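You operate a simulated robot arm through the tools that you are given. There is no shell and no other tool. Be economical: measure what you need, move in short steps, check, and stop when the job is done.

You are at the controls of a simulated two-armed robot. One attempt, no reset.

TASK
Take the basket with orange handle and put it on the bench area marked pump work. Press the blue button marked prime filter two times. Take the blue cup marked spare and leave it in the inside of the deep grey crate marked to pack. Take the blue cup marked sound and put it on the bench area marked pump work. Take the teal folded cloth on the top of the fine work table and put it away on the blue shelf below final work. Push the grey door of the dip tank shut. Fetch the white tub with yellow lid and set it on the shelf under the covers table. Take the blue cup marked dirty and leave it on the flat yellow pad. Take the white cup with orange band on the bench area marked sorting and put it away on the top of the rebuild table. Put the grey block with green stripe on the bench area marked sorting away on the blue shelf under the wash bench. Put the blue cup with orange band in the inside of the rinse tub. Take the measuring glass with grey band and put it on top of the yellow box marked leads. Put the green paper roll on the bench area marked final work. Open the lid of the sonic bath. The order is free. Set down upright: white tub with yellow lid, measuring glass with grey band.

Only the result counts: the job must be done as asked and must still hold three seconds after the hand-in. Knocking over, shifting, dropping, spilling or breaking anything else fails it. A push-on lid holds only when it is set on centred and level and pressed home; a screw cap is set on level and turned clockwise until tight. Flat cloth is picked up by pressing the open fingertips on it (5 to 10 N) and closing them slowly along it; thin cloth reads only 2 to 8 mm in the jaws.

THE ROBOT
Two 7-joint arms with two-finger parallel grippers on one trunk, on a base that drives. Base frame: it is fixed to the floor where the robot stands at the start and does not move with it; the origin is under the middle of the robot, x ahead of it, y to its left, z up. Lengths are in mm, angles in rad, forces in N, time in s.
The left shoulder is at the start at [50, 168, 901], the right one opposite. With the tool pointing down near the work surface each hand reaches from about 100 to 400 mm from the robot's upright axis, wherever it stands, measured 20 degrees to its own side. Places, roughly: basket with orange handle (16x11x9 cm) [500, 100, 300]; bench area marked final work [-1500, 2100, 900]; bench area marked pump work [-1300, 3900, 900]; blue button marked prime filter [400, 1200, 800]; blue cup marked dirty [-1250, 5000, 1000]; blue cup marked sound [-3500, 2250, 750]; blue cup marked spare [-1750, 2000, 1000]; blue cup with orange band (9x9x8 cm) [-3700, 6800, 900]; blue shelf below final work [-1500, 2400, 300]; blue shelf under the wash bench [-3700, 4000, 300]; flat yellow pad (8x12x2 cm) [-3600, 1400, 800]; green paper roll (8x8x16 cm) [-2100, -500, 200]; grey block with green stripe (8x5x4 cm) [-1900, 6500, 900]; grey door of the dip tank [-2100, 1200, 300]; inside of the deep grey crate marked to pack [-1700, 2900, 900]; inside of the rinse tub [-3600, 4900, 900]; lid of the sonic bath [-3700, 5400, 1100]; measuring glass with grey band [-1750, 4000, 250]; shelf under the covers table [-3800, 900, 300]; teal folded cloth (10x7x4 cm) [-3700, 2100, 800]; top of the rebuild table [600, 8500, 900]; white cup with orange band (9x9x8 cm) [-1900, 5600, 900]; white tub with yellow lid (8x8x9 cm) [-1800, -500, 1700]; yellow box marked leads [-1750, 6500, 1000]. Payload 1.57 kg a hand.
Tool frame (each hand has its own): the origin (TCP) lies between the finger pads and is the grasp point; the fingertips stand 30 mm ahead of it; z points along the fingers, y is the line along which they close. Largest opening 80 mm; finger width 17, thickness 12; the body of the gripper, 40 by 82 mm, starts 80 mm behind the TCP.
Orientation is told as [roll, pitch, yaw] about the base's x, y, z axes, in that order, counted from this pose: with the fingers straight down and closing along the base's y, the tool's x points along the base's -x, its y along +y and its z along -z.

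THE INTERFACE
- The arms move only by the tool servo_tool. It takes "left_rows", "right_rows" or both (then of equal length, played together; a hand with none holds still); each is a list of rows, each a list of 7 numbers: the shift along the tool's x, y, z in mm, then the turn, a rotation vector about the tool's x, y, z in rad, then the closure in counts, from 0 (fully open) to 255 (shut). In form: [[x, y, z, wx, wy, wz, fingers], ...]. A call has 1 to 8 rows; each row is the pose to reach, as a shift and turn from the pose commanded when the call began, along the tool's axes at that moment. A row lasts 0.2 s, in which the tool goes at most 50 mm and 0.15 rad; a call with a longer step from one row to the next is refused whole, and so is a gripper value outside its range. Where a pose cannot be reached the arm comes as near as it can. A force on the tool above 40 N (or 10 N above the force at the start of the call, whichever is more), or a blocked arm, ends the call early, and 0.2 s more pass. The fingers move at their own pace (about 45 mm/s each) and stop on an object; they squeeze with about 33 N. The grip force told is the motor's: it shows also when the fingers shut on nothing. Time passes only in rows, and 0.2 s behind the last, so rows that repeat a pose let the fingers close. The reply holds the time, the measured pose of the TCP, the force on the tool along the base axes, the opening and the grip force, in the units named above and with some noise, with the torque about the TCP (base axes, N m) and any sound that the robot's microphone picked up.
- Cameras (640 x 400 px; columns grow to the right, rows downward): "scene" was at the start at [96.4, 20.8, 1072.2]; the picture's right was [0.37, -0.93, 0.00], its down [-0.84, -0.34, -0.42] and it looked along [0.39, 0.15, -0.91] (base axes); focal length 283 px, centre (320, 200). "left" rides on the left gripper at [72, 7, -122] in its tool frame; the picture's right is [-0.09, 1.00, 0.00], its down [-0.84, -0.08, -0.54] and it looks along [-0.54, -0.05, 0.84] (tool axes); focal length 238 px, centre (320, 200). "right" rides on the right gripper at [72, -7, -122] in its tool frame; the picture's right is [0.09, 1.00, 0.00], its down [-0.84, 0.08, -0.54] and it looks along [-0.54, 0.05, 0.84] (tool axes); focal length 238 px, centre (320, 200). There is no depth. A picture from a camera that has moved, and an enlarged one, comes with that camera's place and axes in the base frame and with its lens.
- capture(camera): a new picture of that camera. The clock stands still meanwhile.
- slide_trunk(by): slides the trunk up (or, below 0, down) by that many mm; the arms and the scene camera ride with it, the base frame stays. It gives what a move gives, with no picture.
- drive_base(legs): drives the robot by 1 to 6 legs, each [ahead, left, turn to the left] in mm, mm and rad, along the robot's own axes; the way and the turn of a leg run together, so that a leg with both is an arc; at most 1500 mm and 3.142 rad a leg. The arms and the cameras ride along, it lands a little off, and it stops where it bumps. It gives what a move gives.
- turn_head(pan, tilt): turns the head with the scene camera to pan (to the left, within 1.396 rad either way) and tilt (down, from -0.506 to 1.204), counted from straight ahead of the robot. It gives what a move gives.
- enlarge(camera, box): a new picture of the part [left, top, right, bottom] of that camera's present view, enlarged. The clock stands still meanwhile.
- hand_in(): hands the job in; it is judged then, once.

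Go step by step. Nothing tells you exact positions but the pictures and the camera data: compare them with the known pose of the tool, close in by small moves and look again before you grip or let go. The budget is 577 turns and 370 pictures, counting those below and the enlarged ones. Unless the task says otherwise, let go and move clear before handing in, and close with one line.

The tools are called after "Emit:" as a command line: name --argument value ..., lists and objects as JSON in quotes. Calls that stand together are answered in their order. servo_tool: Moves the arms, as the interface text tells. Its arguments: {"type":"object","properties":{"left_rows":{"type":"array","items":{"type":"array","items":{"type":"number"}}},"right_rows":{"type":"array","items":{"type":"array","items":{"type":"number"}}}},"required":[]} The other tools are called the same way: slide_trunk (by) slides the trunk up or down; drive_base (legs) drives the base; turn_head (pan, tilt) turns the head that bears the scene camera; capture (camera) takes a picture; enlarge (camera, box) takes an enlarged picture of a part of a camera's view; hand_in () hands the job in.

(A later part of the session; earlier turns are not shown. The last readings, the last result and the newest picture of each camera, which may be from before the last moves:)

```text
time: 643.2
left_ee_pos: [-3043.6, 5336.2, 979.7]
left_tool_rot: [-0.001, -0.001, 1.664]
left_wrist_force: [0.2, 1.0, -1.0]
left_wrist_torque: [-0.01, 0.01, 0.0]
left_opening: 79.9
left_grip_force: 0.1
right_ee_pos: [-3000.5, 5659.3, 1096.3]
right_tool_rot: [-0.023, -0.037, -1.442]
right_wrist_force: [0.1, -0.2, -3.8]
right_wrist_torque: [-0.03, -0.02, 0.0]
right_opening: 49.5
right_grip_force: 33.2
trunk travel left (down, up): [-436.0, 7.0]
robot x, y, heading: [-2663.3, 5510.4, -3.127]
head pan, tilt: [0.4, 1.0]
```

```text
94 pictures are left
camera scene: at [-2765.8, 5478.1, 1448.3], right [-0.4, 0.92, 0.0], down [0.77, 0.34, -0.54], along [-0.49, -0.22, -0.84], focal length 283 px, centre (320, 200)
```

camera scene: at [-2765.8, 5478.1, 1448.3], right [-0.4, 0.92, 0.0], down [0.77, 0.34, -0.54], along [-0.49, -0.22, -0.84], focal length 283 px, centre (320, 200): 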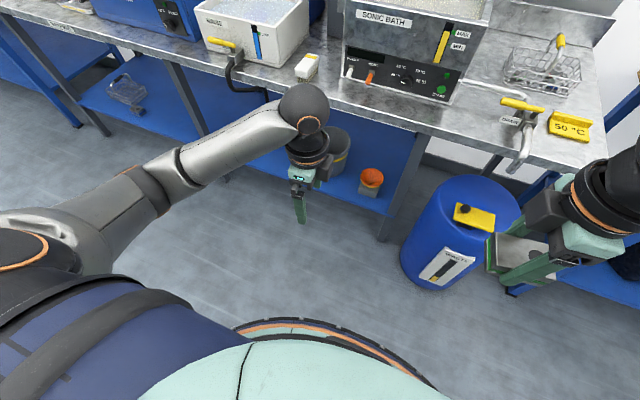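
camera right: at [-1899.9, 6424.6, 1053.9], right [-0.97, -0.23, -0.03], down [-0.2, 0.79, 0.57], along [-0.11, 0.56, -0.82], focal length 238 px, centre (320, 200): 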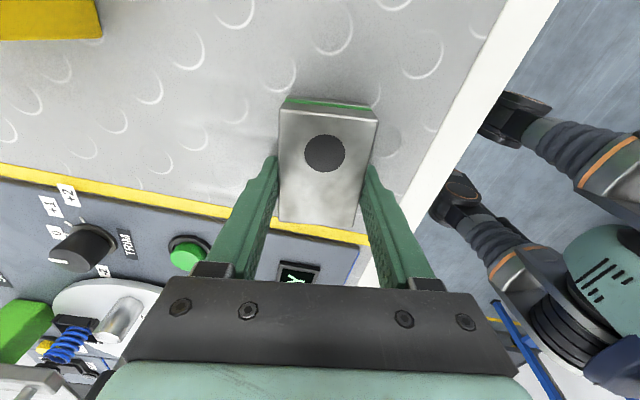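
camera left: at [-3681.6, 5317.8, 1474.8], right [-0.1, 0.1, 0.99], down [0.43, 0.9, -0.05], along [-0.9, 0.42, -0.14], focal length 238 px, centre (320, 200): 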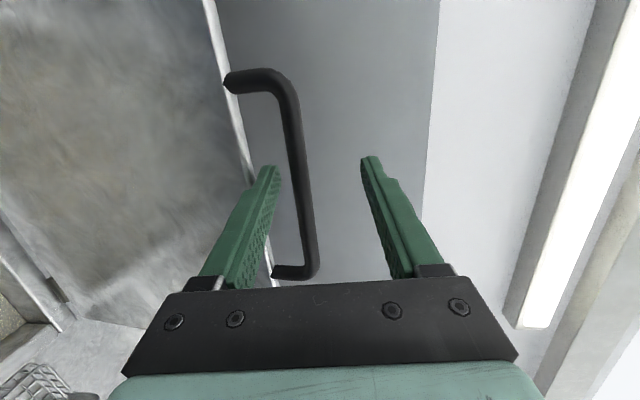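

Left arm is back in a good pose. Strafe south to place the block on the shelf under the wash bench.

Emit:
drive_base --legs '[[0, 1400, 0]]'

Emit:
slide_trunk --by -360

Emit:
turn_head --pan 0 --tilt 0.5

Emit:
capture --camera "scene"

```text
time: 650.2
left_ee_pos: [-3024.0, 3930.1, 979.0]
left_tool_rot: [0.0, 0.0, 1.661]
left_wrist_force: [-0.4, -0.3, 0.5]
left_wrist_torque: [-0.03, 0.02, -0.02]
left_opening: 80.1
left_grip_force: 0.1
right_ee_pos: [-2982.7, 4255.0, 1095.7]
right_tool_rot: [-0.023, -0.037, -1.442]
right_wrist_force: [-0.3, -0.2, -2.5]
right_wrist_torque: [0.0, -0.04, 0.01]
right_opening: 49.3
right_grip_force: 33.2
trunk travel left (down, up): [-436.0, 7.0]
robot x, y, heading: [-2643.9, 4104.2, -3.126]
head pan, tilt: [0.4, 1.0]
```

```text
time: 653.8
left_ee_pos: [-3022.6, 3931.0, 621.0]
left_tool_rot: [-0.001, 0.001, 1.663]
left_wrist_force: [-0.9, -0.1, -0.4]
left_wrist_torque: [0.01, -0.01, 0.02]
left_opening: 80.3
left_grip_force: 0.0
right_ee_pos: [-2981.7, 4254.1, 735.9]
right_tool_rot: [-0.022, -0.037, -1.441]
right_wrist_force: [0.2, 0.3, -2.6]
right_wrist_torque: [-0.05, 0.01, -0.01]
right_opening: 49.7
right_grip_force: 32.8
trunk travel left (down, up): [-76.0, 367.0]
robot x, y, heading: [-2646.2, 4101.1, -3.128]
head pan, tilt: [0.4, 1.0]
```

```text
time: 654.7
left_ee_pos: [-3022.8, 3932.0, 619.5]
left_tool_rot: [0.0, 0.001, 1.661]
left_wrist_force: [-0.1, -0.8, 0.4]
left_wrist_torque: [0.01, -0.04, 0.0]
left_opening: 79.8
left_grip_force: 0.1
right_ee_pos: [-2982.0, 4254.7, 736.6]
right_tool_rot: [-0.024, -0.036, -1.441]
right_wrist_force: [-0.6, 0.4, -3.8]
right_wrist_torque: [-0.04, -0.02, -0.02]
right_opening: 49.6
right_grip_force: 33.0
trunk travel left (down, up): [-76.0, 367.0]
robot x, y, heading: [-2645.4, 4100.8, -3.124]
head pan, tilt: [0.0, 0.499]
```

```text
93 pictures are left
camera scene: at [-2774.6, 4099.8, 1129.3], right [-0.01, 1.0, 0.0], down [0.48, 0.01, -0.88], along [-0.88, -0.01, -0.48], focal length 283 px, centre (320, 200)
```

scene: 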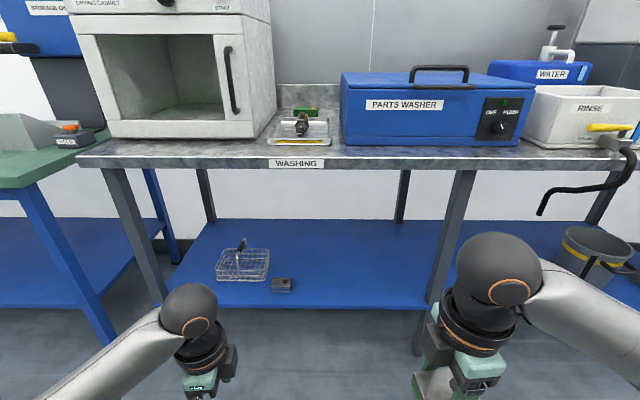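

Emit:
servo_tool --right_rows '[[0, 0, 42, 0.07, 0, 0, 255], [0, 0, 84, 0.14, 0, 0, 255], [0, 0, 126, 0.21, 0, 0, 255], [0, 0, 168, 0.28, 0, 0, 255], [0, 0, 210, 0.35, 0, 0, 255], [0, 0, 245, 0.4, 0, 0, 255]]'

Emit:
drive_base --legs '[[420, 30, 0]]'

Emit:
capture --camera "right"

Emit:
turn_head --pan -0.1 --tilt 0.9

Emit:
capture --camera "scene"

```text
time: 656.1
left_ee_pos: [-3024.2, 3930.8, 620.3]
left_tool_rot: [0.001, 0.0, 1.661]
left_wrist_force: [0.5, -0.1, 0.3]
left_wrist_torque: [0.0, 0.02, 0.0]
left_opening: 80.3
left_grip_force: 0.1
right_ee_pos: [-2987.4, 4245.9, 491.5]
right_tool_rot: [-0.422, -0.038, -1.441]
right_wrist_force: [-0.5, -0.2, -3.5]
right_wrist_torque: [-0.03, -0.02, -0.04]
right_opening: 49.5
right_grip_force: 33.0
trunk travel left (down, up): [-76.0, 367.0]
robot x, y, heading: [-2644.9, 4105.5, -3.125]
head pan, tilt: [0.0, 0.499]
```

```text
time: 658.6
left_ee_pos: [-3426.3, 3897.5, 616.8]
left_tool_rot: [-0.002, 0.002, 1.647]
left_wrist_force: [-0.1, 0.4, -0.2]
left_wrist_torque: [0.01, 0.0, 0.0]
left_opening: 79.9
left_grip_force: 0.0
right_ee_pos: [-3396.1, 4208.8, 491.2]
right_tool_rot: [-0.421, -0.037, -1.439]
right_wrist_force: [0.7, -0.3, -3.1]
right_wrist_torque: [0.0, -0.01, 0.01]
right_opening: 49.6
right_grip_force: 32.9
trunk travel left (down, up): [-76.0, 367.0]
robot x, y, heading: [-3055.4, 4068.2, -3.124]
head pan, tilt: [0.0, 0.499]
stopped in leg 1: the robot was blocked; the commanded pose is now the measured one
```

```text
92 pictures are left
camera right: at [-3362.6, 4289.6, 603.3], right [0.89, 0.2, -0.41], down [0.4, -0.77, 0.49], along [-0.22, -0.6, -0.77], focal length 238 px, centre (320, 200)
```

right: 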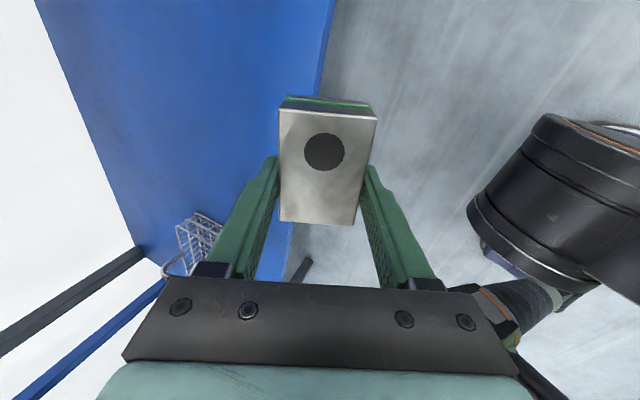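

```text
time: 659.5
left_ee_pos: [-3427.3, 3896.6, 617.9]
left_tool_rot: [0.0, 0.001, 1.648]
left_wrist_force: [-0.2, -0.4, -0.2]
left_wrist_torque: [0.02, -0.03, 0.0]
left_opening: 80.1
left_grip_force: 0.1
right_ee_pos: [-3397.5, 4209.6, 491.6]
right_tool_rot: [-0.423, -0.038, -1.438]
right_wrist_force: [-0.3, 0.0, -2.7]
right_wrist_torque: [-0.04, -0.03, 0.02]
right_opening: 49.9
right_grip_force: 32.6
trunk travel left (down, up): [-76.0, 367.0]
robot x, y, heading: [-3052.8, 4068.7, -3.117]
head pan, tilt: [-0.099, 0.901]
```

```text
91 pictures are left
camera scene: at [-3167.8, 4071.5, 1095.7], right [0.08, 1.0, 0.0], down [0.78, -0.06, -0.62], along [-0.62, 0.05, -0.78], focal length 283 px, centre (320, 200)
```

scene: 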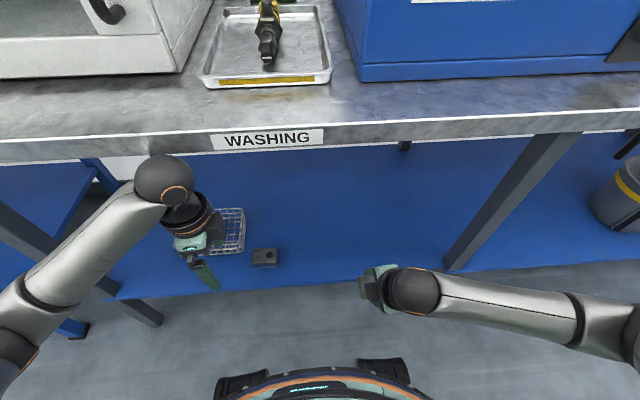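

The left wrist touched the bench edge; back off and tuck the left hand.

Emit:
drive_base --legs '[[-60, 0, 0]]'

Emit:
servo_tool --left_rows '[[0, -35, 0, 0, 0, 0, 0], [0, -70, 0, 0, 0, 0, 0], [0, -105, 0, 0, 0, 0, 0], [0, -120, 0, 0, 0, 0, 0]]'

Emit:
servo_tool --right_rows '[[0, -35, 25, 0, 0, 0, 255], [0, -70, 50, 0, 0, 0, 255], [0, -100, 75, 0, 0, 0, 255], [0, -130, 100, 0, 0, 0, 255]]'

Emit:
capture --camera "scene"

Emit:
capture --camera "right"

```text
time: 660.5
left_ee_pos: [-3367.9, 3898.7, 616.5]
left_tool_rot: [0.001, 0.003, 1.648]
left_wrist_force: [0.3, 0.4, 0.0]
left_wrist_torque: [0.01, 0.03, -0.01]
left_opening: 80.1
left_grip_force: 0.2
right_ee_pos: [-3336.9, 4209.5, 490.3]
right_tool_rot: [-0.419, -0.037, -1.438]
right_wrist_force: [0.1, 0.4, -3.5]
right_wrist_torque: [-0.03, -0.04, 0.01]
right_opening: 49.7
right_grip_force: 33.3
trunk travel left (down, up): [-76.0, 367.0]
robot x, y, heading: [-2993.9, 4068.6, -3.124]
head pan, tilt: [-0.099, 0.901]
```

```text
time: 661.5
left_ee_pos: [-3248.3, 3906.9, 617.1]
left_tool_rot: [-0.003, 0.001, 1.647]
left_wrist_force: [-1.0, -0.1, -0.8]
left_wrist_torque: [-0.03, 0.01, -0.01]
left_opening: 79.9
left_grip_force: 0.1
right_ee_pos: [-3337.7, 4210.6, 491.3]
right_tool_rot: [-0.422, -0.036, -1.439]
right_wrist_force: [0.0, -0.3, -3.3]
right_wrist_torque: [-0.03, 0.01, 0.0]
right_opening: 49.3
right_grip_force: 33.0
trunk travel left (down, up): [-76.0, 367.0]
robot x, y, heading: [-2993.0, 4068.9, -3.123]
head pan, tilt: [-0.099, 0.901]
```

```text
time: 662.5
left_ee_pos: [-3247.9, 3906.3, 616.2]
left_tool_rot: [0.0, 0.002, 1.649]
left_wrist_force: [-0.1, -0.1, 0.1]
left_wrist_torque: [-0.01, -0.01, 0.04]
left_opening: 80.0
left_grip_force: 0.1
right_ee_pos: [-3495.8, 4187.9, 453.0]
right_tool_rot: [-0.42, -0.037, -1.439]
right_wrist_force: [-0.2, -0.3, -3.6]
right_wrist_torque: [-0.09, -0.03, -0.02]
right_opening: 49.5
right_grip_force: 32.8
trunk travel left (down, up): [-76.0, 367.0]
robot x, y, heading: [-2996.6, 4067.4, -3.124]
head pan, tilt: [-0.099, 0.901]
```

```text
90 pictures are left
camera scene: at [-3109.2, 4073.0, 1095.5], right [0.08, 1.0, 0.0], down [0.78, -0.07, -0.62], along [-0.62, 0.05, -0.78], focal length 283 px, centre (320, 200)
```

scene: 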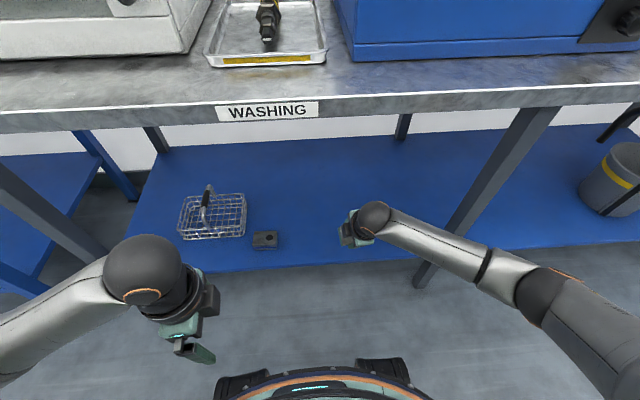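

```text
89 pictures are left
camera right: at [-3461.7, 4268.3, 564.7], right [0.89, 0.2, -0.41], down [0.4, -0.77, 0.49], along [-0.22, -0.6, -0.77], focal length 238 px, centre (320, 200)
```

right: 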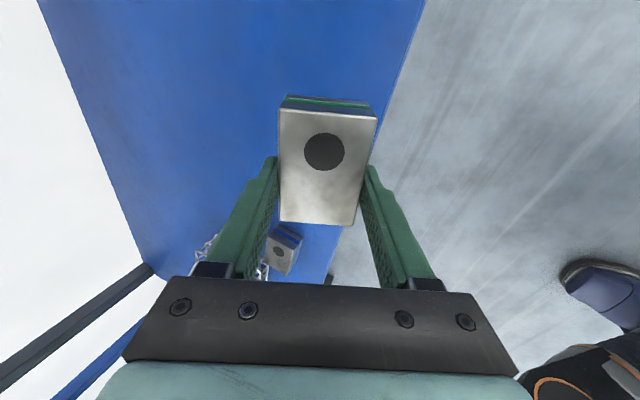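

Emit:
drive_base --legs '[[105, -20, 0]]'

Emit:
servo_tool --right_rows '[[0, 0, 0, -0.13, 0, 0, 255], [0, 0, 0, -0.26, 0, 0, 255], [0, 0, 0, -0.4, 0, 0, 255]]'

Emit:
capture --camera "right"

Emit:
capture --camera "scene"

```text
time: 663.7
left_ee_pos: [-3352.9, 3925.4, 617.5]
left_tool_rot: [0.001, 0.002, 1.647]
left_wrist_force: [0.1, 0.5, 1.5]
left_wrist_torque: [0.0, 0.01, 0.0]
left_opening: 80.2
left_grip_force: 0.0
right_ee_pos: [-3598.7, 4206.0, 451.8]
right_tool_rot: [-0.42, -0.036, -1.437]
right_wrist_force: [0.7, 0.3, -3.4]
right_wrist_torque: [-0.01, 0.0, 0.01]
right_opening: 49.5
right_grip_force: 32.8
trunk travel left (down, up): [-76.0, 367.0]
robot x, y, heading: [-3096.9, 4084.4, -3.129]
head pan, tilt: [-0.099, 0.901]
```

```text
time: 664.5
left_ee_pos: [-3351.7, 3924.3, 616.8]
left_tool_rot: [-0.001, 0.002, 1.647]
left_wrist_force: [-0.2, 0.6, -0.7]
left_wrist_torque: [0.01, -0.01, -0.01]
left_opening: 79.9
left_grip_force: 0.1
right_ee_pos: [-3599.8, 4205.7, 452.7]
right_tool_rot: [-0.018, -0.037, -1.438]
right_wrist_force: [1.0, 0.0, -3.2]
right_wrist_torque: [-0.04, 0.03, 0.02]
right_opening: 49.4
right_grip_force: 33.1
trunk travel left (down, up): [-76.0, 367.0]
robot x, y, heading: [-3095.6, 4086.1, -3.127]
head pan, tilt: [-0.099, 0.901]
```

```text
88 pictures are left
camera right: at [-3612.9, 4280.2, 572.5], right [0.97, 0.22, -0.02], down [0.19, -0.8, 0.57], along [0.11, -0.56, -0.82], focal length 238 px, centre (320, 200)
```

right: 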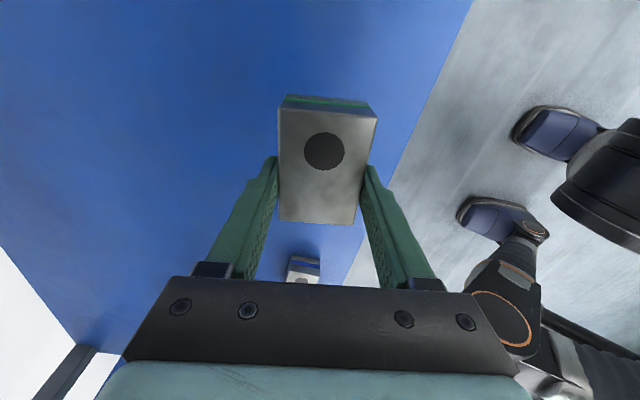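

```text
87 pictures are left
camera scene: at [-3213.4, 4091.3, 1095.5], right [0.08, 1.0, 0.0], down [0.78, -0.06, -0.62], along [-0.62, 0.05, -0.78], focal length 283 px, centre (320, 200)
```

scene: 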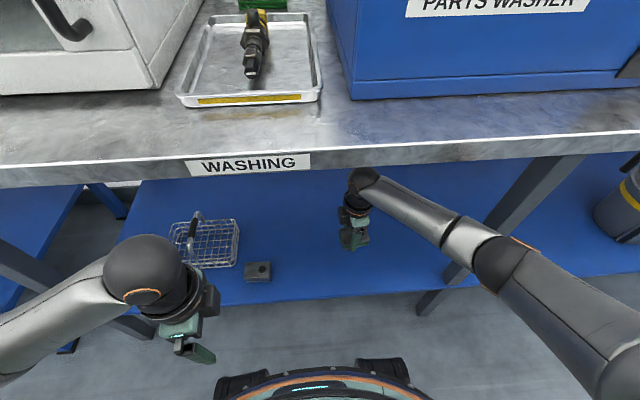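

Emit:
servo_tool --right_rows '[[0, 0, 30, 0, 0, 0, 255], [0, 0, 60, 0, 0, 0, 255], [0, 0, 80, 0, 0, 0, 255]]'

Emit:
capture --camera "right"

```text
time: 665.3
left_ee_pos: [-3352.4, 3925.1, 616.6]
left_tool_rot: [-0.003, 0.002, 1.648]
left_wrist_force: [-0.2, -0.5, 0.1]
left_wrist_torque: [0.02, -0.02, -0.01]
left_opening: 79.8
left_grip_force: 0.1
right_ee_pos: [-3600.7, 4202.8, 372.4]
right_tool_rot: [-0.02, -0.036, -1.438]
right_wrist_force: [-0.3, 0.2, -3.5]
right_wrist_torque: [0.0, -0.01, 0.01]
right_opening: 49.6
right_grip_force: 32.8
trunk travel left (down, up): [-76.0, 367.0]
robot x, y, heading: [-3094.9, 4087.3, -3.127]
head pan, tilt: [-0.099, 0.901]
```

```text
86 pictures are left
camera right: at [-3614.0, 4277.6, 492.4], right [0.97, 0.22, -0.02], down [0.2, -0.8, 0.57], along [0.11, -0.56, -0.82], focal length 238 px, centre (320, 200)
```

right: 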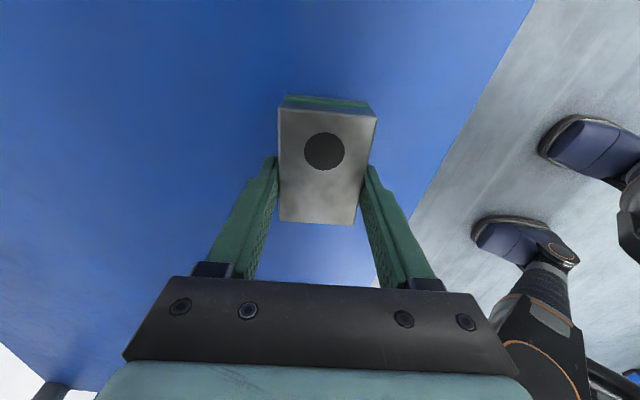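

Emit:
servo_tool --right_rows '[[0, 0, 10, 0, 0, 0, 255], [0, 0, 18, 0, 0, 0, 255], [0, 0, 24, 0, 0, 0, 255], [0, 0, 30, 0, 0, 0, 255], [0, 0, 35, 0, 0, 0, 255], [0, 0, 40, 0, 0, 0, 255]]'

```text
time: 666.7
left_ee_pos: [-3351.7, 3925.7, 616.3]
left_tool_rot: [0.0, 0.001, 1.649]
left_wrist_force: [0.3, -0.1, 0.1]
left_wrist_torque: [0.02, -0.01, -0.02]
left_opening: 79.8
left_grip_force: 0.0
right_ee_pos: [-3595.6, 4202.2, 333.2]
right_tool_rot: [-0.023, -0.036, -1.438]
right_wrist_force: [-0.9, -0.3, 1.6]
right_wrist_torque: [0.24, -0.06, -0.02]
right_opening: 50.1
right_grip_force: 32.8
right hand out of reach, approached as far as the arm can: row 5, 6
trunk travel left (down, up): [-76.0, 367.0]
robot x, y, heading: [-3098.6, 4084.0, -3.128]
head pan, tilt: [-0.099, 0.901]
```

Emit:
slide_trunk --by -4

Emit:
servo_tool --right_rows '[[0, 0, 0, 0, 0, 0, 200], [0, 0, 0, 0, 0, 0, 120], [0, 0, 0, 0, 0, 0, 50], [0, 0, 0, 0, 0, 0, 20]]'

Emit:
slide_trunk --by 90

Emit:
capture --camera "right"

```text
time: 667.2
left_ee_pos: [-3350.6, 3925.1, 614.3]
left_tool_rot: [0.001, 0.002, 1.647]
left_wrist_force: [-0.1, 1.0, 0.7]
left_wrist_torque: [-0.04, 0.0, -0.01]
left_opening: 80.0
left_grip_force: 0.1
right_ee_pos: [-3596.7, 4201.5, 331.6]
right_tool_rot: [-0.023, -0.037, -1.436]
right_wrist_force: [4.1, 3.5, 26.3]
right_wrist_torque: [0.22, -0.85, 0.01]
right_opening: 49.5
right_grip_force: 33.2
trunk travel left (down, up): [-72.0, 371.0]
robot x, y, heading: [-3098.5, 4086.3, -3.119]
head pan, tilt: [-0.099, 0.901]
```

```text
time: 668.2
left_ee_pos: [-3351.6, 3924.4, 613.4]
left_tool_rot: [0.0, 0.002, 1.647]
left_wrist_force: [-0.8, 0.2, 0.9]
left_wrist_torque: [0.02, 0.01, 0.0]
left_opening: 80.1
left_grip_force: 0.0
right_ee_pos: [-3597.7, 4201.1, 331.7]
right_tool_rot: [-0.027, -0.038, -1.436]
right_wrist_force: [-11.1, -1.3, 10.4]
right_wrist_torque: [0.1, -0.11, 0.07]
right_opening: 63.7
right_grip_force: 0.0
trunk travel left (down, up): [-72.0, 371.0]
robot x, y, heading: [-3098.4, 4089.5, -3.127]
head pan, tilt: [-0.099, 0.901]
```

```text
time: 669.4
left_ee_pos: [-3351.5, 3925.5, 702.2]
left_tool_rot: [-0.001, 0.003, 1.648]
left_wrist_force: [-0.3, 0.7, -0.2]
left_wrist_torque: [0.01, -0.04, 0.0]
left_opening: 79.8
left_grip_force: 0.1
right_ee_pos: [-3595.4, 4201.8, 419.7]
right_tool_rot: [-0.02, -0.036, -1.439]
right_wrist_force: [0.4, 0.3, -0.4]
right_wrist_torque: [-0.02, 0.02, 0.0]
right_opening: 73.9
right_grip_force: 0.0
trunk travel left (down, up): [-162.0, 281.0]
robot x, y, heading: [-3098.3, 4085.1, -3.125]
head pan, tilt: [-0.099, 0.901]
```

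```text
85 pictures are left
camera right: at [-3608.7, 4276.4, 540.3], right [0.97, 0.22, -0.02], down [0.2, -0.8, 0.57], along [0.11, -0.56, -0.82], focal length 238 px, centre (320, 200)
```

right: 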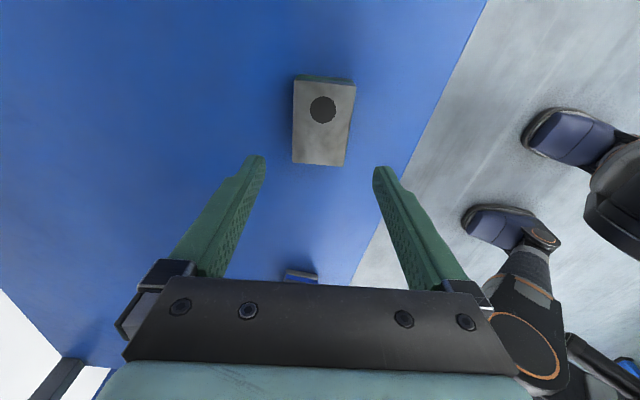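

Block is on the shelf. Back out, turn east and look for the measuring glass under the island.

Emit:
drive_base --legs '[[-450, 0, 0], [0, 0, 3.13]]'

Emit:
turn_head --pan 0 --tilt 0.6

Emit:
capture --camera "scene"

```text
time: 679.5
left_ee_pos: [-2395.3, 4257.2, 703.6]
left_tool_rot: [-0.001, 0.002, -1.494]
left_wrist_force: [-0.8, -0.3, -0.7]
left_wrist_torque: [-0.02, 0.0, 0.03]
left_opening: 79.9
left_grip_force: 0.1
right_ee_pos: [-2152.9, 3979.7, 419.4]
right_tool_rot: [-0.02, -0.037, 1.702]
right_wrist_force: [-0.2, 0.3, -0.6]
right_wrist_torque: [0.0, -0.04, -0.02]
right_opening: 73.8
right_grip_force: 0.1
trunk travel left (down, up): [-162.0, 281.0]
robot x, y, heading: [-2646.9, 4098.2, 0.015]
head pan, tilt: [-0.099, 0.901]
```

```text
time: 680.3
left_ee_pos: [-2395.3, 4255.4, 702.9]
left_tool_rot: [0.0, 0.002, -1.495]
left_wrist_force: [-0.1, 1.0, 0.1]
left_wrist_torque: [0.02, -0.01, -0.02]
left_opening: 80.0
left_grip_force: 0.0
right_ee_pos: [-2151.8, 3978.8, 419.9]
right_tool_rot: [-0.021, -0.037, 1.702]
right_wrist_force: [-0.1, 0.2, 0.7]
right_wrist_torque: [0.03, -0.02, 0.01]
right_opening: 73.9
right_grip_force: 0.1
trunk travel left (down, up): [-162.0, 281.0]
robot x, y, heading: [-2650.8, 4095.3, 0.017]
head pan, tilt: [0.0, 0.6]
```

```text
84 pictures are left
camera scene: at [-2519.5, 4095.9, 1206.2], right [0.02, -1.0, 0.0], down [-0.57, -0.01, -0.82], along [0.82, 0.01, -0.57], focal length 283 px, centre (320, 200)
```

scene: 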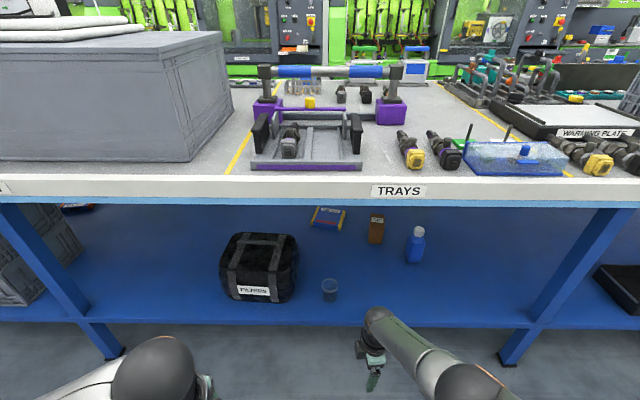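

Emit:
enlarge --camera "scene" --box '[220, 200, 460, 340]'

Emit:
capture --camera "right"

```text
2.67 times, centred on (340, 270) of scene
camera zoom: at [-2519.5, 4095.9, 1206.2], right [0.02, -1.0, 0.0], down [-0.57, -0.01, -0.82], along [0.82, 0.01, -0.57], focal length 755 px, centre (267, 13)
```

zoom: 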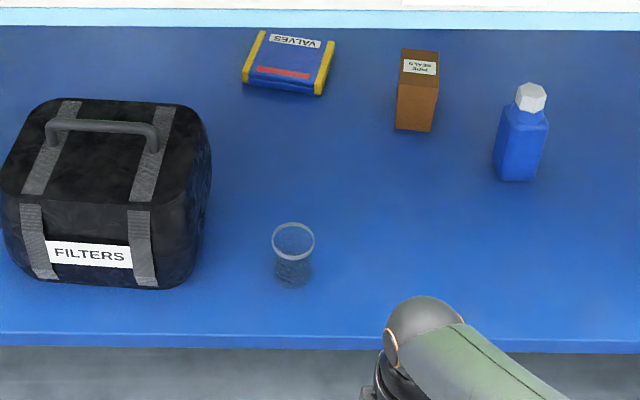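

```text
82 pictures are left
camera right: at [-2137.3, 3903.5, 540.4], right [-0.98, -0.22, -0.02], down [-0.19, 0.8, 0.57], along [-0.11, 0.56, -0.82], focal length 238 px, centre (320, 200)
```

right: 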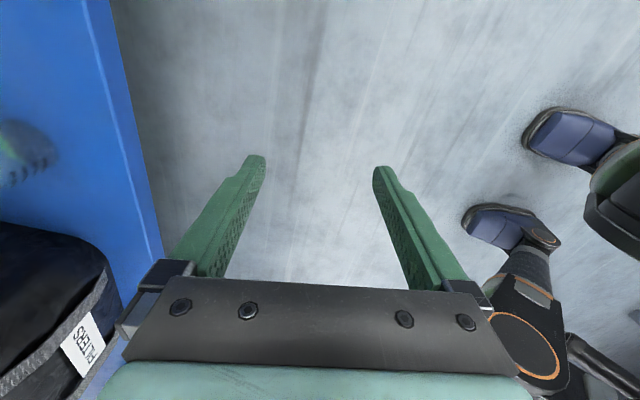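

The measuring glass stands at about [-1859, 4068], rim z ≈ 374, ~58 mm wide. Raise the right hand, lower the trunk, align and drive in.

Emit:
servo_tool --right_rows '[[-10, 30, -35, 0, 0, 0, 0], [-25, 60, -70, 0, 0, 0, 0], [-40, 80, -105, 0, 0, 0, 0], [-50, 90, -135, 0, 0, 0, 0]]'

Emit:
slide_trunk --by -100

Emit:
drive_base --legs '[[0, 40, 0], [320, 0, 0]]'

Emit:
capture --camera "right"

Emit:
turn_head --pan -0.1 --tilt 0.9

Emit:
capture --camera "scene"

```text
time: 681.3
left_ee_pos: [-2393.9, 4256.7, 702.3]
left_tool_rot: [0.001, 0.002, -1.496]
left_wrist_force: [0.1, -0.3, -0.5]
left_wrist_torque: [-0.01, -0.01, 0.0]
left_opening: 79.8
left_grip_force: 0.1
right_ee_pos: [-2250.7, 4011.8, 554.5]
right_tool_rot: [-0.019, -0.036, 1.702]
right_wrist_force: [-0.6, 0.8, -0.8]
right_wrist_torque: [-0.02, -0.01, -0.03]
right_opening: 80.0
right_grip_force: 0.0
trunk travel left (down, up): [-162.0, 281.0]
robot x, y, heading: [-2651.7, 4094.8, 0.023]
head pan, tilt: [0.0, 0.6]
```

```text
time: 682.6
left_ee_pos: [-2394.5, 4256.8, 602.8]
left_tool_rot: [-0.002, 0.004, -1.497]
left_wrist_force: [0.8, -1.2, 0.4]
left_wrist_torque: [0.04, -0.02, -0.02]
left_opening: 79.9
left_grip_force: 0.0
right_ee_pos: [-2250.7, 4011.8, 454.3]
right_tool_rot: [-0.021, -0.036, 1.702]
right_wrist_force: [0.1, -0.2, -0.3]
right_wrist_torque: [0.0, 0.03, -0.01]
right_opening: 79.9
right_grip_force: 0.1
trunk travel left (down, up): [-62.0, 381.0]
robot x, y, heading: [-2649.4, 4095.3, 0.013]
head pan, tilt: [0.0, 0.6]
```

```text
time: 685.2
left_ee_pos: [-2075.9, 4301.2, 603.6]
left_tool_rot: [0.0, 0.002, -1.495]
left_wrist_force: [-0.7, 0.3, -0.3]
left_wrist_torque: [0.0, 0.03, 0.0]
left_opening: 79.9
left_grip_force: 0.1
right_ee_pos: [-1933.1, 4056.8, 455.0]
right_tool_rot: [-0.022, -0.037, 1.702]
right_wrist_force: [0.3, -0.8, -0.4]
right_wrist_torque: [0.0, 0.0, 0.01]
right_opening: 79.9
right_grip_force: 0.0
trunk travel left (down, up): [-62.0, 381.0]
robot x, y, heading: [-2332.0, 4138.6, 0.013]
head pan, tilt: [0.0, 0.6]
```

```text
81 pictures are left
camera right: at [-1918.9, 3980.8, 575.4], right [-0.98, -0.22, -0.02], down [-0.19, 0.8, 0.57], along [-0.11, 0.56, -0.82], focal length 238 px, centre (320, 200)
```

right: 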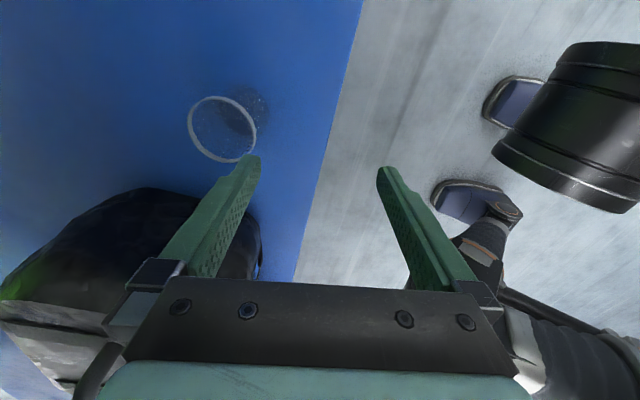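

```text
time: 686.0
left_ee_pos: [-2077.1, 4300.4, 602.8]
left_tool_rot: [-0.001, 0.002, -1.497]
left_wrist_force: [0.5, 0.4, -0.6]
left_wrist_torque: [-0.03, 0.02, -0.04]
left_opening: 80.4
left_grip_force: 0.0
right_ee_pos: [-1932.8, 4056.8, 455.3]
right_tool_rot: [-0.021, -0.038, 1.702]
right_wrist_force: [0.5, 0.0, 0.4]
right_wrist_torque: [0.04, -0.01, -0.04]
right_opening: 79.8
right_grip_force: 0.1
trunk travel left (down, up): [-62.0, 381.0]
robot x, y, heading: [-2333.9, 4138.9, 0.02]
head pan, tilt: [-0.099, 0.901]
```

```text
80 pictures are left
camera scene: at [-2215.1, 4132.7, 1081.6], right [-0.08, -1.0, 0.0], down [-0.78, 0.07, -0.62], along [0.62, -0.05, -0.78], focal length 283 px, centre (320, 200)
```

scene: 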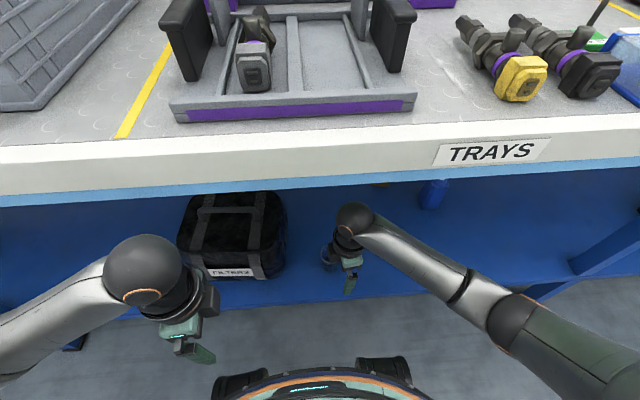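

Emit:
servo_tool --right_rows '[[1, -30, 8, 0, 0, 0, 0], [2, -60, 16, 0, 0, 0, 0], [2, -86, 25, 0, 0, 0, 0]]'

Emit:
capture --camera "right"

```text
time: 686.8
left_ee_pos: [-2076.9, 4300.8, 603.8]
left_tool_rot: [0.001, 0.002, -1.495]
left_wrist_force: [-1.0, 0.1, -0.7]
left_wrist_torque: [0.02, -0.02, 0.01]
left_opening: 80.0
left_grip_force: 0.1
right_ee_pos: [-1847.6, 4067.5, 431.5]
right_tool_rot: [-0.021, -0.036, 1.701]
right_wrist_force: [0.1, 0.6, 0.1]
right_wrist_torque: [-0.03, -0.01, 0.01]
right_opening: 80.0
right_grip_force: 0.0
trunk travel left (down, up): [-62.0, 381.0]
robot x, y, heading: [-2329.5, 4137.9, 0.013]
head pan, tilt: [-0.099, 0.901]
```

```text
79 pictures are left
camera right: at [-1832.6, 3991.4, 551.6], right [-0.98, -0.22, -0.02], down [-0.19, 0.8, 0.57], along [-0.11, 0.56, -0.82], focal length 238 px, centre (320, 200)
```

right: 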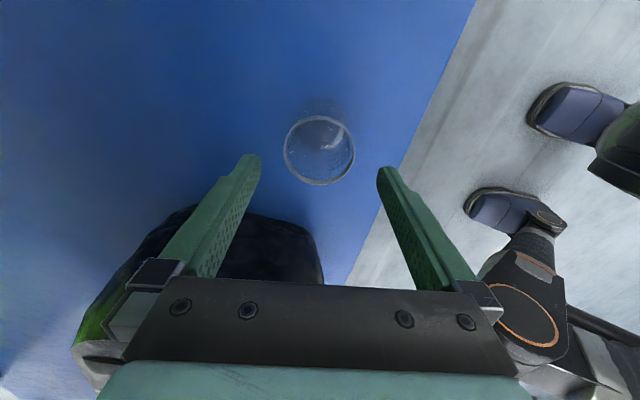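

Emit:
servo_tool --right_rows '[[0, 0, 25, 0, 0, 0, 0], [0, 0, 50, 0, 0, 0, 0], [0, 0, 70, 0, 0, 0, 0], [0, 0, 82, 0, 0, 0, 0]]'

Emit:
capture --camera "right"

```text
time: 687.8
left_ee_pos: [-2076.6, 4299.9, 603.4]
left_tool_rot: [-0.001, 0.001, -1.496]
left_wrist_force: [0.4, 0.2, 1.1]
left_wrist_torque: [0.0, 0.0, 0.02]
left_opening: 80.3
left_grip_force: 0.0
right_ee_pos: [-1845.5, 4070.0, 347.3]
right_tool_rot: [-0.02, -0.038, 1.702]
right_wrist_force: [0.1, -0.5, 0.0]
right_wrist_torque: [0.02, 0.0, -0.06]
right_opening: 80.1
right_grip_force: 0.1
trunk travel left (down, up): [-62.0, 381.0]
robot x, y, heading: [-2331.3, 4138.5, 0.01]
head pan, tilt: [-0.099, 0.901]
```

```text
78 pictures are left
camera right: at [-1831.3, 3994.3, 469.1], right [-0.97, -0.22, -0.02], down [-0.19, 0.8, 0.57], along [-0.11, 0.56, -0.82], focal length 238 px, centre (320, 200)
```

right: 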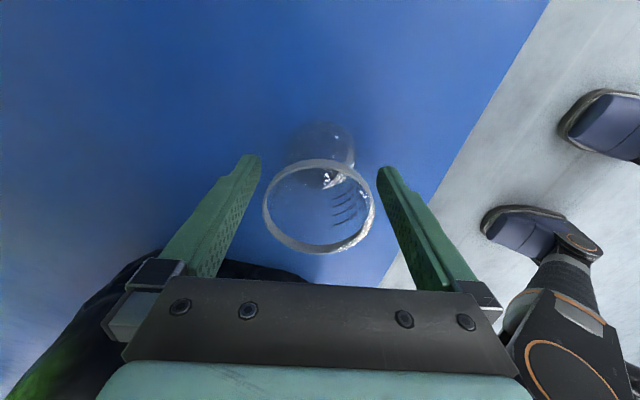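

Emit:
servo_tool --right_rows '[[0, 0, 0, 0, 0, 0, 50], [0, 0, 0, 0, 0, 0, 90], [0, 0, 0, 0, 0, 0, 140], [0, 0, 0, 0, 0, 0, 200], [0, 0, 0, 0, 0, 0, 255]]'

Emit:
capture --camera "right"

```text
time: 689.0
left_ee_pos: [-2077.3, 4301.2, 602.5]
left_tool_rot: [0.0, 0.003, -1.495]
left_wrist_force: [-0.4, 0.1, 0.3]
left_wrist_torque: [0.03, 0.0, 0.0]
left_opening: 80.1
left_grip_force: 0.0
right_ee_pos: [-1846.4, 4070.6, 348.2]
right_tool_rot: [-0.02, -0.038, 1.703]
right_wrist_force: [0.4, 0.1, -0.5]
right_wrist_torque: [0.0, 0.0, -0.02]
right_opening: 58.9
right_grip_force: 32.8
trunk travel left (down, up): [-62.0, 381.0]
robot x, y, heading: [-2333.7, 4137.7, 0.017]
head pan, tilt: [-0.099, 0.901]
```

```text
77 pictures are left
camera right: at [-1831.2, 3994.2, 469.4], right [-0.98, -0.22, -0.02], down [-0.19, 0.8, 0.57], along [-0.11, 0.56, -0.82], focal length 238 px, centre (320, 200)
```

right: 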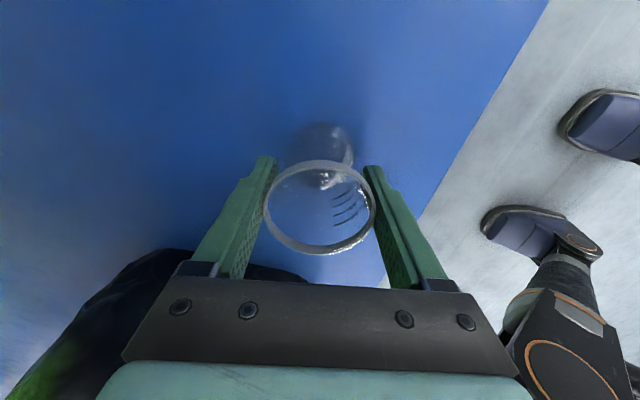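

Glass gripped (59 mm). Lift and back out.

Emit:
servo_tool --right_rows '[[0, 0, -20, 0, 0, 0, 255], [0, 0, -55, 0, 0, 0, 255], [0, 0, -90, 0, 0, 0, 255]]'

Emit:
drive_base --legs '[[-420, 0, 0]]'

Emit:
slide_trunk --by 375

Emit:
capture --camera "right"

```text
time: 689.8
left_ee_pos: [-2075.5, 4301.0, 602.0]
left_tool_rot: [0.001, 0.002, -1.496]
left_wrist_force: [-0.1, -0.2, 0.0]
left_wrist_torque: [0.04, 0.03, -0.04]
left_opening: 80.1
left_grip_force: 0.1
right_ee_pos: [-1848.5, 4066.6, 439.5]
right_tool_rot: [-0.021, -0.036, 1.7]
right_wrist_force: [0.5, 0.3, -0.3]
right_wrist_torque: [-0.02, 0.02, -0.03]
right_opening: 58.3
right_grip_force: 32.7
trunk travel left (down, up): [-62.0, 381.0]
robot x, y, heading: [-2325.3, 4138.3, 0.016]
head pan, tilt: [-0.099, 0.901]
```

```text
time: 692.4
left_ee_pos: [-2497.4, 4295.2, 602.8]
left_tool_rot: [0.0, 0.001, -1.494]
left_wrist_force: [-0.1, -0.4, -0.5]
left_wrist_torque: [-0.02, -0.03, 0.04]
left_opening: 80.1
left_grip_force: 0.0
right_ee_pos: [-2266.1, 4058.5, 438.5]
right_tool_rot: [-0.021, -0.037, 1.705]
right_wrist_force: [-0.3, 0.2, -1.0]
right_wrist_torque: [-0.01, 0.01, 0.02]
right_opening: 57.5
right_grip_force: 32.5
trunk travel left (down, up): [-62.0, 381.0]
robot x, y, heading: [-2750.0, 4132.7, 0.016]
head pan, tilt: [-0.099, 0.901]
```

```text
time: 696.0
left_ee_pos: [-2497.1, 4295.2, 979.2]
left_tool_rot: [0.001, 0.002, -1.495]
left_wrist_force: [0.0, -0.3, -0.6]
left_wrist_torque: [-0.03, 0.02, 0.0]
left_opening: 80.1
left_grip_force: 0.0
right_ee_pos: [-2267.2, 4060.7, 815.0]
right_tool_rot: [-0.021, -0.037, 1.705]
right_wrist_force: [1.2, 1.0, -0.4]
right_wrist_torque: [0.02, 0.01, 0.02]
right_opening: 55.4
right_grip_force: 32.4
trunk travel left (down, up): [-437.0, 6.0]
robot x, y, heading: [-2747.1, 4134.7, 0.017]
head pan, tilt: [-0.099, 0.901]
```

```text
76 pictures are left
camera right: at [-2252.2, 3984.3, 935.0], right [-0.97, -0.22, -0.02], down [-0.2, 0.8, 0.57], along [-0.11, 0.56, -0.82], focal length 238 px, centre (320, 200)
```

right: 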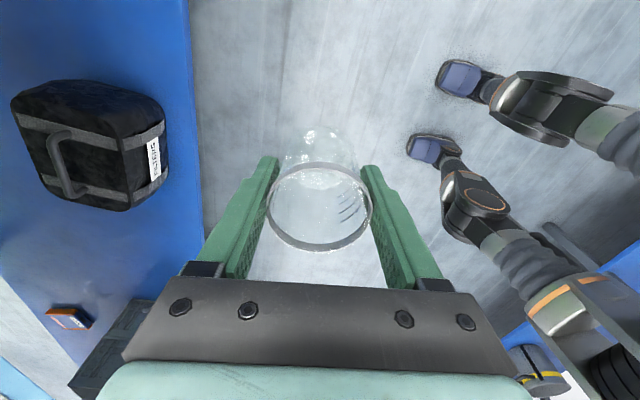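

The glass is creeping in the jaws (opening shrinking). Hold with a set opening instead of full squeeze and check.

Emit:
servo_tool --right_rows '[[0, 0, 0, 0, 0, 0, 84]]'

Emit:
enlarge --camera "right" --box '[220, 90, 420, 290]'

```text
time: 696.5
left_ee_pos: [-2497.0, 4294.4, 978.4]
left_tool_rot: [0.001, 0.0, -1.494]
left_wrist_force: [0.2, 0.0, 0.1]
left_wrist_torque: [0.0, -0.02, 0.0]
left_opening: 80.0
left_grip_force: 0.1
right_ee_pos: [-2267.0, 4059.8, 814.0]
right_tool_rot: [-0.023, -0.036, 1.705]
right_wrist_force: [-0.5, -0.7, -1.1]
right_wrist_torque: [-0.03, 0.02, 0.01]
right_opening: 55.8
right_grip_force: 32.8
trunk travel left (down, up): [-437.0, 6.0]
robot x, y, heading: [-2750.1, 4131.2, 0.018]
head pan, tilt: [-0.099, 0.901]
```

```text
2.00 times, centred on (320, 190) of right
camera zoom: at [-2252.2, 3984.3, 935.0], right [-0.97, -0.22, -0.02], down [-0.2, 0.8, 0.57], along [-0.11, 0.56, -0.82], focal length 477 px, centre (320, 220)
```

zoom: 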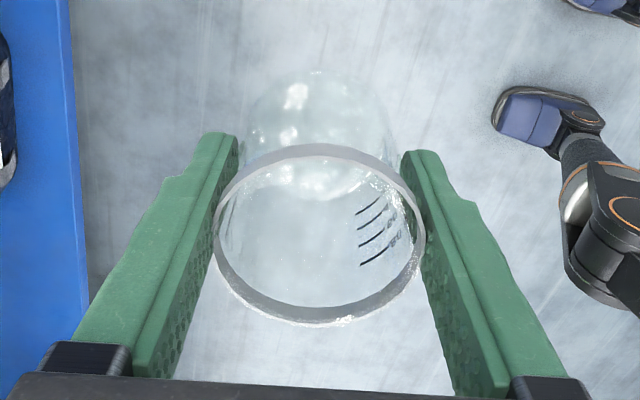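

Emit:
servo_tool --right_rows '[[0, 0, 0, 0, 0, 0, 84], [0, 0, 0, 0, 0, 0, 84], [0, 0, 0, 0, 0, 0, 84]]'

Emit:
enlarge --camera "right" --box '[220, 90, 420, 290]'

```text
time: 697.2
left_ee_pos: [-2496.3, 4294.7, 978.3]
left_tool_rot: [-0.001, 0.003, -1.494]
left_wrist_force: [0.1, 0.2, -1.5]
left_wrist_torque: [-0.01, -0.01, -0.01]
left_opening: 79.8
left_grip_force: 0.1
right_ee_pos: [-2266.7, 4060.7, 814.2]
right_tool_rot: [-0.021, -0.038, 1.706]
right_wrist_force: [-0.8, -0.1, -0.6]
right_wrist_torque: [0.0, 0.0, -0.04]
right_opening: 55.6
right_grip_force: 32.7
trunk travel left (down, up): [-437.0, 6.0]
robot x, y, heading: [-2752.6, 4128.7, 0.018]
head pan, tilt: [-0.099, 0.901]
```

```text
2.00 times, centred on (320, 190) of right
camera zoom: at [-2252.2, 3984.3, 935.0], right [-0.97, -0.22, -0.02], down [-0.2, 0.8, 0.57], along [-0.11, 0.56, -0.82], focal length 477 px, centre (320, 220)
```

zoom: 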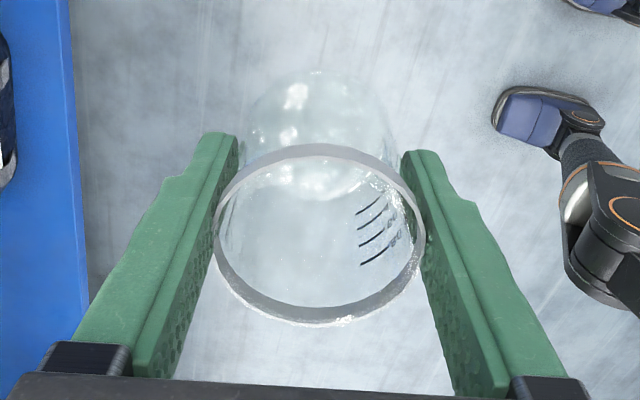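

It is stable at rest; motion makes it slip slightly. Raise gently in small steps.

Emit:
servo_tool --right_rows '[[0, 0, -12, 0, 0, 0, 255], [0, 0, -35, 0, 0, 0, 255], [0, 0, -60, 0, 0, 0, 255], [0, 0, -85, 0, 0, 0, 255], [0, 0, -110, 0, 0, 0, 255], [0, 0, -135, 0, 0, 0, 255], [0, 0, -155, 0, 0, 0, 255], [0, 0, -165, 0, 0, 0, 255]]'

Emit:
enlarge --camera "right" --box '[220, 90, 420, 290]'

```text
time: 699.0
left_ee_pos: [-2497.6, 4295.1, 978.1]
left_tool_rot: [-0.001, 0.001, -1.494]
left_wrist_force: [-0.1, 0.4, 0.7]
left_wrist_torque: [0.0, -0.02, 0.0]
left_opening: 80.2
left_grip_force: 0.0
right_ee_pos: [-2269.3, 4055.1, 980.1]
right_tool_rot: [-0.021, -0.037, 1.703]
right_wrist_force: [0.4, -0.3, -0.3]
right_wrist_torque: [0.01, -0.02, 0.0]
right_opening: 55.5
right_grip_force: 33.0
trunk travel left (down, up): [-437.0, 6.0]
robot x, y, heading: [-2749.2, 4136.2, 0.02]
head pan, tilt: [-0.099, 0.901]
```

```text
2.00 times, centred on (320, 190) of right
camera zoom: at [-2254.6, 3978.1, 1100.6], right [-0.97, -0.22, -0.02], down [-0.2, 0.8, 0.57], along [-0.11, 0.56, -0.82], focal length 477 px, centre (320, 220)
```

zoom: 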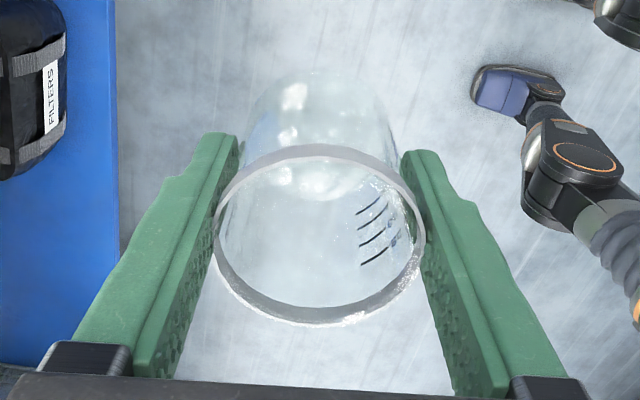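

Emit:
servo_tool --right_rows '[[0, 0, -20, 0, 0, 0, 255], [0, 0, -45, 0, 0, 0, 255], [0, 0, -70, 0, 0, 0, 255], [0, 0, -90, 0, 0, 0, 255], [0, 0, -105, 0, 0, 0, 255]]'

Emit:
drive_base --legs '[[0, 500, 0]]'

Emit:
enlarge --camera "right" --box '[220, 90, 420, 290]'

```text
time: 700.2
left_ee_pos: [-2497.1, 4295.2, 977.5]
left_tool_rot: [0.002, 0.002, -1.492]
left_wrist_force: [-0.1, -0.3, -0.7]
left_wrist_torque: [-0.03, 0.01, 0.04]
left_opening: 79.9
left_grip_force: 0.0
right_ee_pos: [-2271.1, 4050.2, 1083.6]
right_tool_rot: [-0.021, -0.037, 1.703]
right_wrist_force: [0.1, -0.5, -0.3]
right_wrist_torque: [-0.01, -0.03, 0.01]
right_opening: 55.2
right_grip_force: 33.3
trunk travel left (down, up): [-437.0, 6.0]
robot x, y, heading: [-2748.6, 4132.9, 0.016]
head pan, tilt: [-0.099, 0.901]
```

```text
time: 703.2
left_ee_pos: [-2506.1, 4794.9, 978.3]
left_tool_rot: [0.0, 0.002, -1.494]
left_wrist_force: [0.5, 0.2, -0.9]
left_wrist_torque: [-0.02, 0.01, 0.03]
left_opening: 79.8
left_grip_force: 0.1
right_ee_pos: [-2280.4, 4549.2, 1083.8]
right_tool_rot: [-0.021, -0.038, 1.705]
right_wrist_force: [-0.7, -0.5, -0.8]
right_wrist_torque: [0.02, -0.01, -0.01]
right_opening: 55.1
right_grip_force: 33.3
trunk travel left (down, up): [-437.0, 6.0]
robot x, y, heading: [-2758.4, 4632.9, 0.017]
head pan, tilt: [-0.099, 0.901]
```

```text
2.00 times, centred on (320, 190) of right
camera zoom: at [-2265.7, 4473.1, 1204.3], right [-0.97, -0.22, -0.02], down [-0.2, 0.8, 0.57], along [-0.11, 0.56, -0.82], focal length 477 px, centre (320, 220)
```

zoom: 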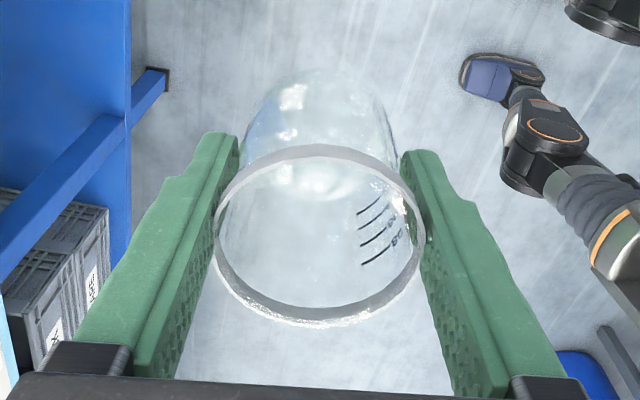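

Stable. Continue to the LEADS box.

Emit:
drive_base --legs '[[0, 900, 0], [0, 900, 0]]'

Emit:
turn_head --pan -0.1 --tilt 0.6

Emit:
capture --camera "scene"

Emit:
capture --camera "right"

```text
time: 712.2
left_ee_pos: [-2536.0, 6578.6, 977.7]
left_tool_rot: [0.001, 0.002, -1.491]
left_wrist_force: [0.2, 0.3, -0.3]
left_wrist_torque: [-0.06, 0.02, 0.02]
left_opening: 79.9
left_grip_force: 0.0
right_ee_pos: [-2310.4, 6334.5, 1083.3]
right_tool_rot: [-0.021, -0.038, 1.708]
right_wrist_force: [0.3, 0.2, 0.3]
right_wrist_torque: [0.0, 0.01, -0.01]
right_opening: 54.8
right_grip_force: 32.9
trunk travel left (down, up): [-437.0, 6.0]
robot x, y, heading: [-2790.0, 6415.0, 0.025]
head pan, tilt: [-0.099, 0.901]
```

```text
time: 713.0
left_ee_pos: [-2536.1, 6579.4, 977.1]
left_tool_rot: [0.0, 0.001, -1.491]
left_wrist_force: [0.4, 0.1, -0.1]
left_wrist_torque: [0.0, -0.02, 0.02]
left_opening: 80.0
left_grip_force: 0.0
right_ee_pos: [-2310.2, 6334.1, 1083.7]
right_tool_rot: [-0.021, -0.038, 1.708]
right_wrist_force: [0.0, -1.0, -0.9]
right_wrist_torque: [0.01, 0.02, -0.01]
right_opening: 55.0
right_grip_force: 32.6
trunk travel left (down, up): [-437.0, 6.0]
robot x, y, heading: [-2792.1, 6418.5, 0.016]
head pan, tilt: [-0.099, 0.6]
```

```text
71 pictures are left
camera scene: at [-2661.1, 6408.7, 1481.2], right [-0.08, -1.0, 0.0], down [-0.56, 0.04, -0.82], along [0.82, -0.07, -0.57], focal length 283 px, centre (320, 200)
```

scene: 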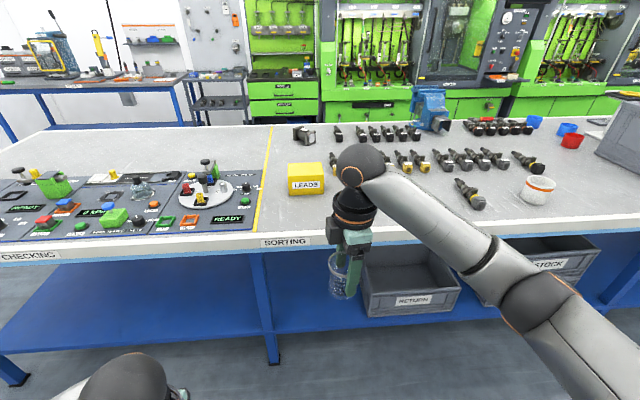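

```text
70 pictures are left
camera right: at [-2295.7, 6258.3, 1204.2], right [-0.97, -0.23, -0.02], down [-0.2, 0.8, 0.57], along [-0.11, 0.56, -0.82], focal length 238 px, centre (320, 200)
```

right: 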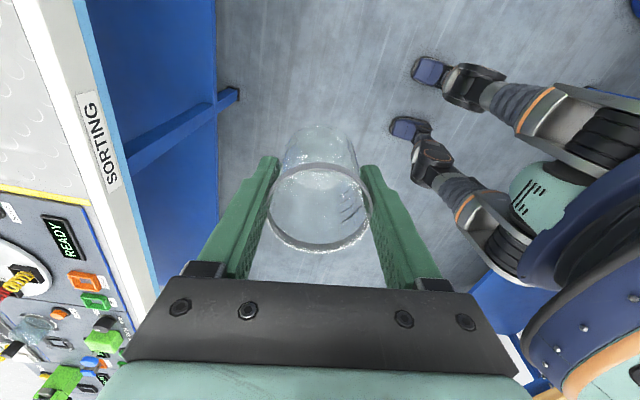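

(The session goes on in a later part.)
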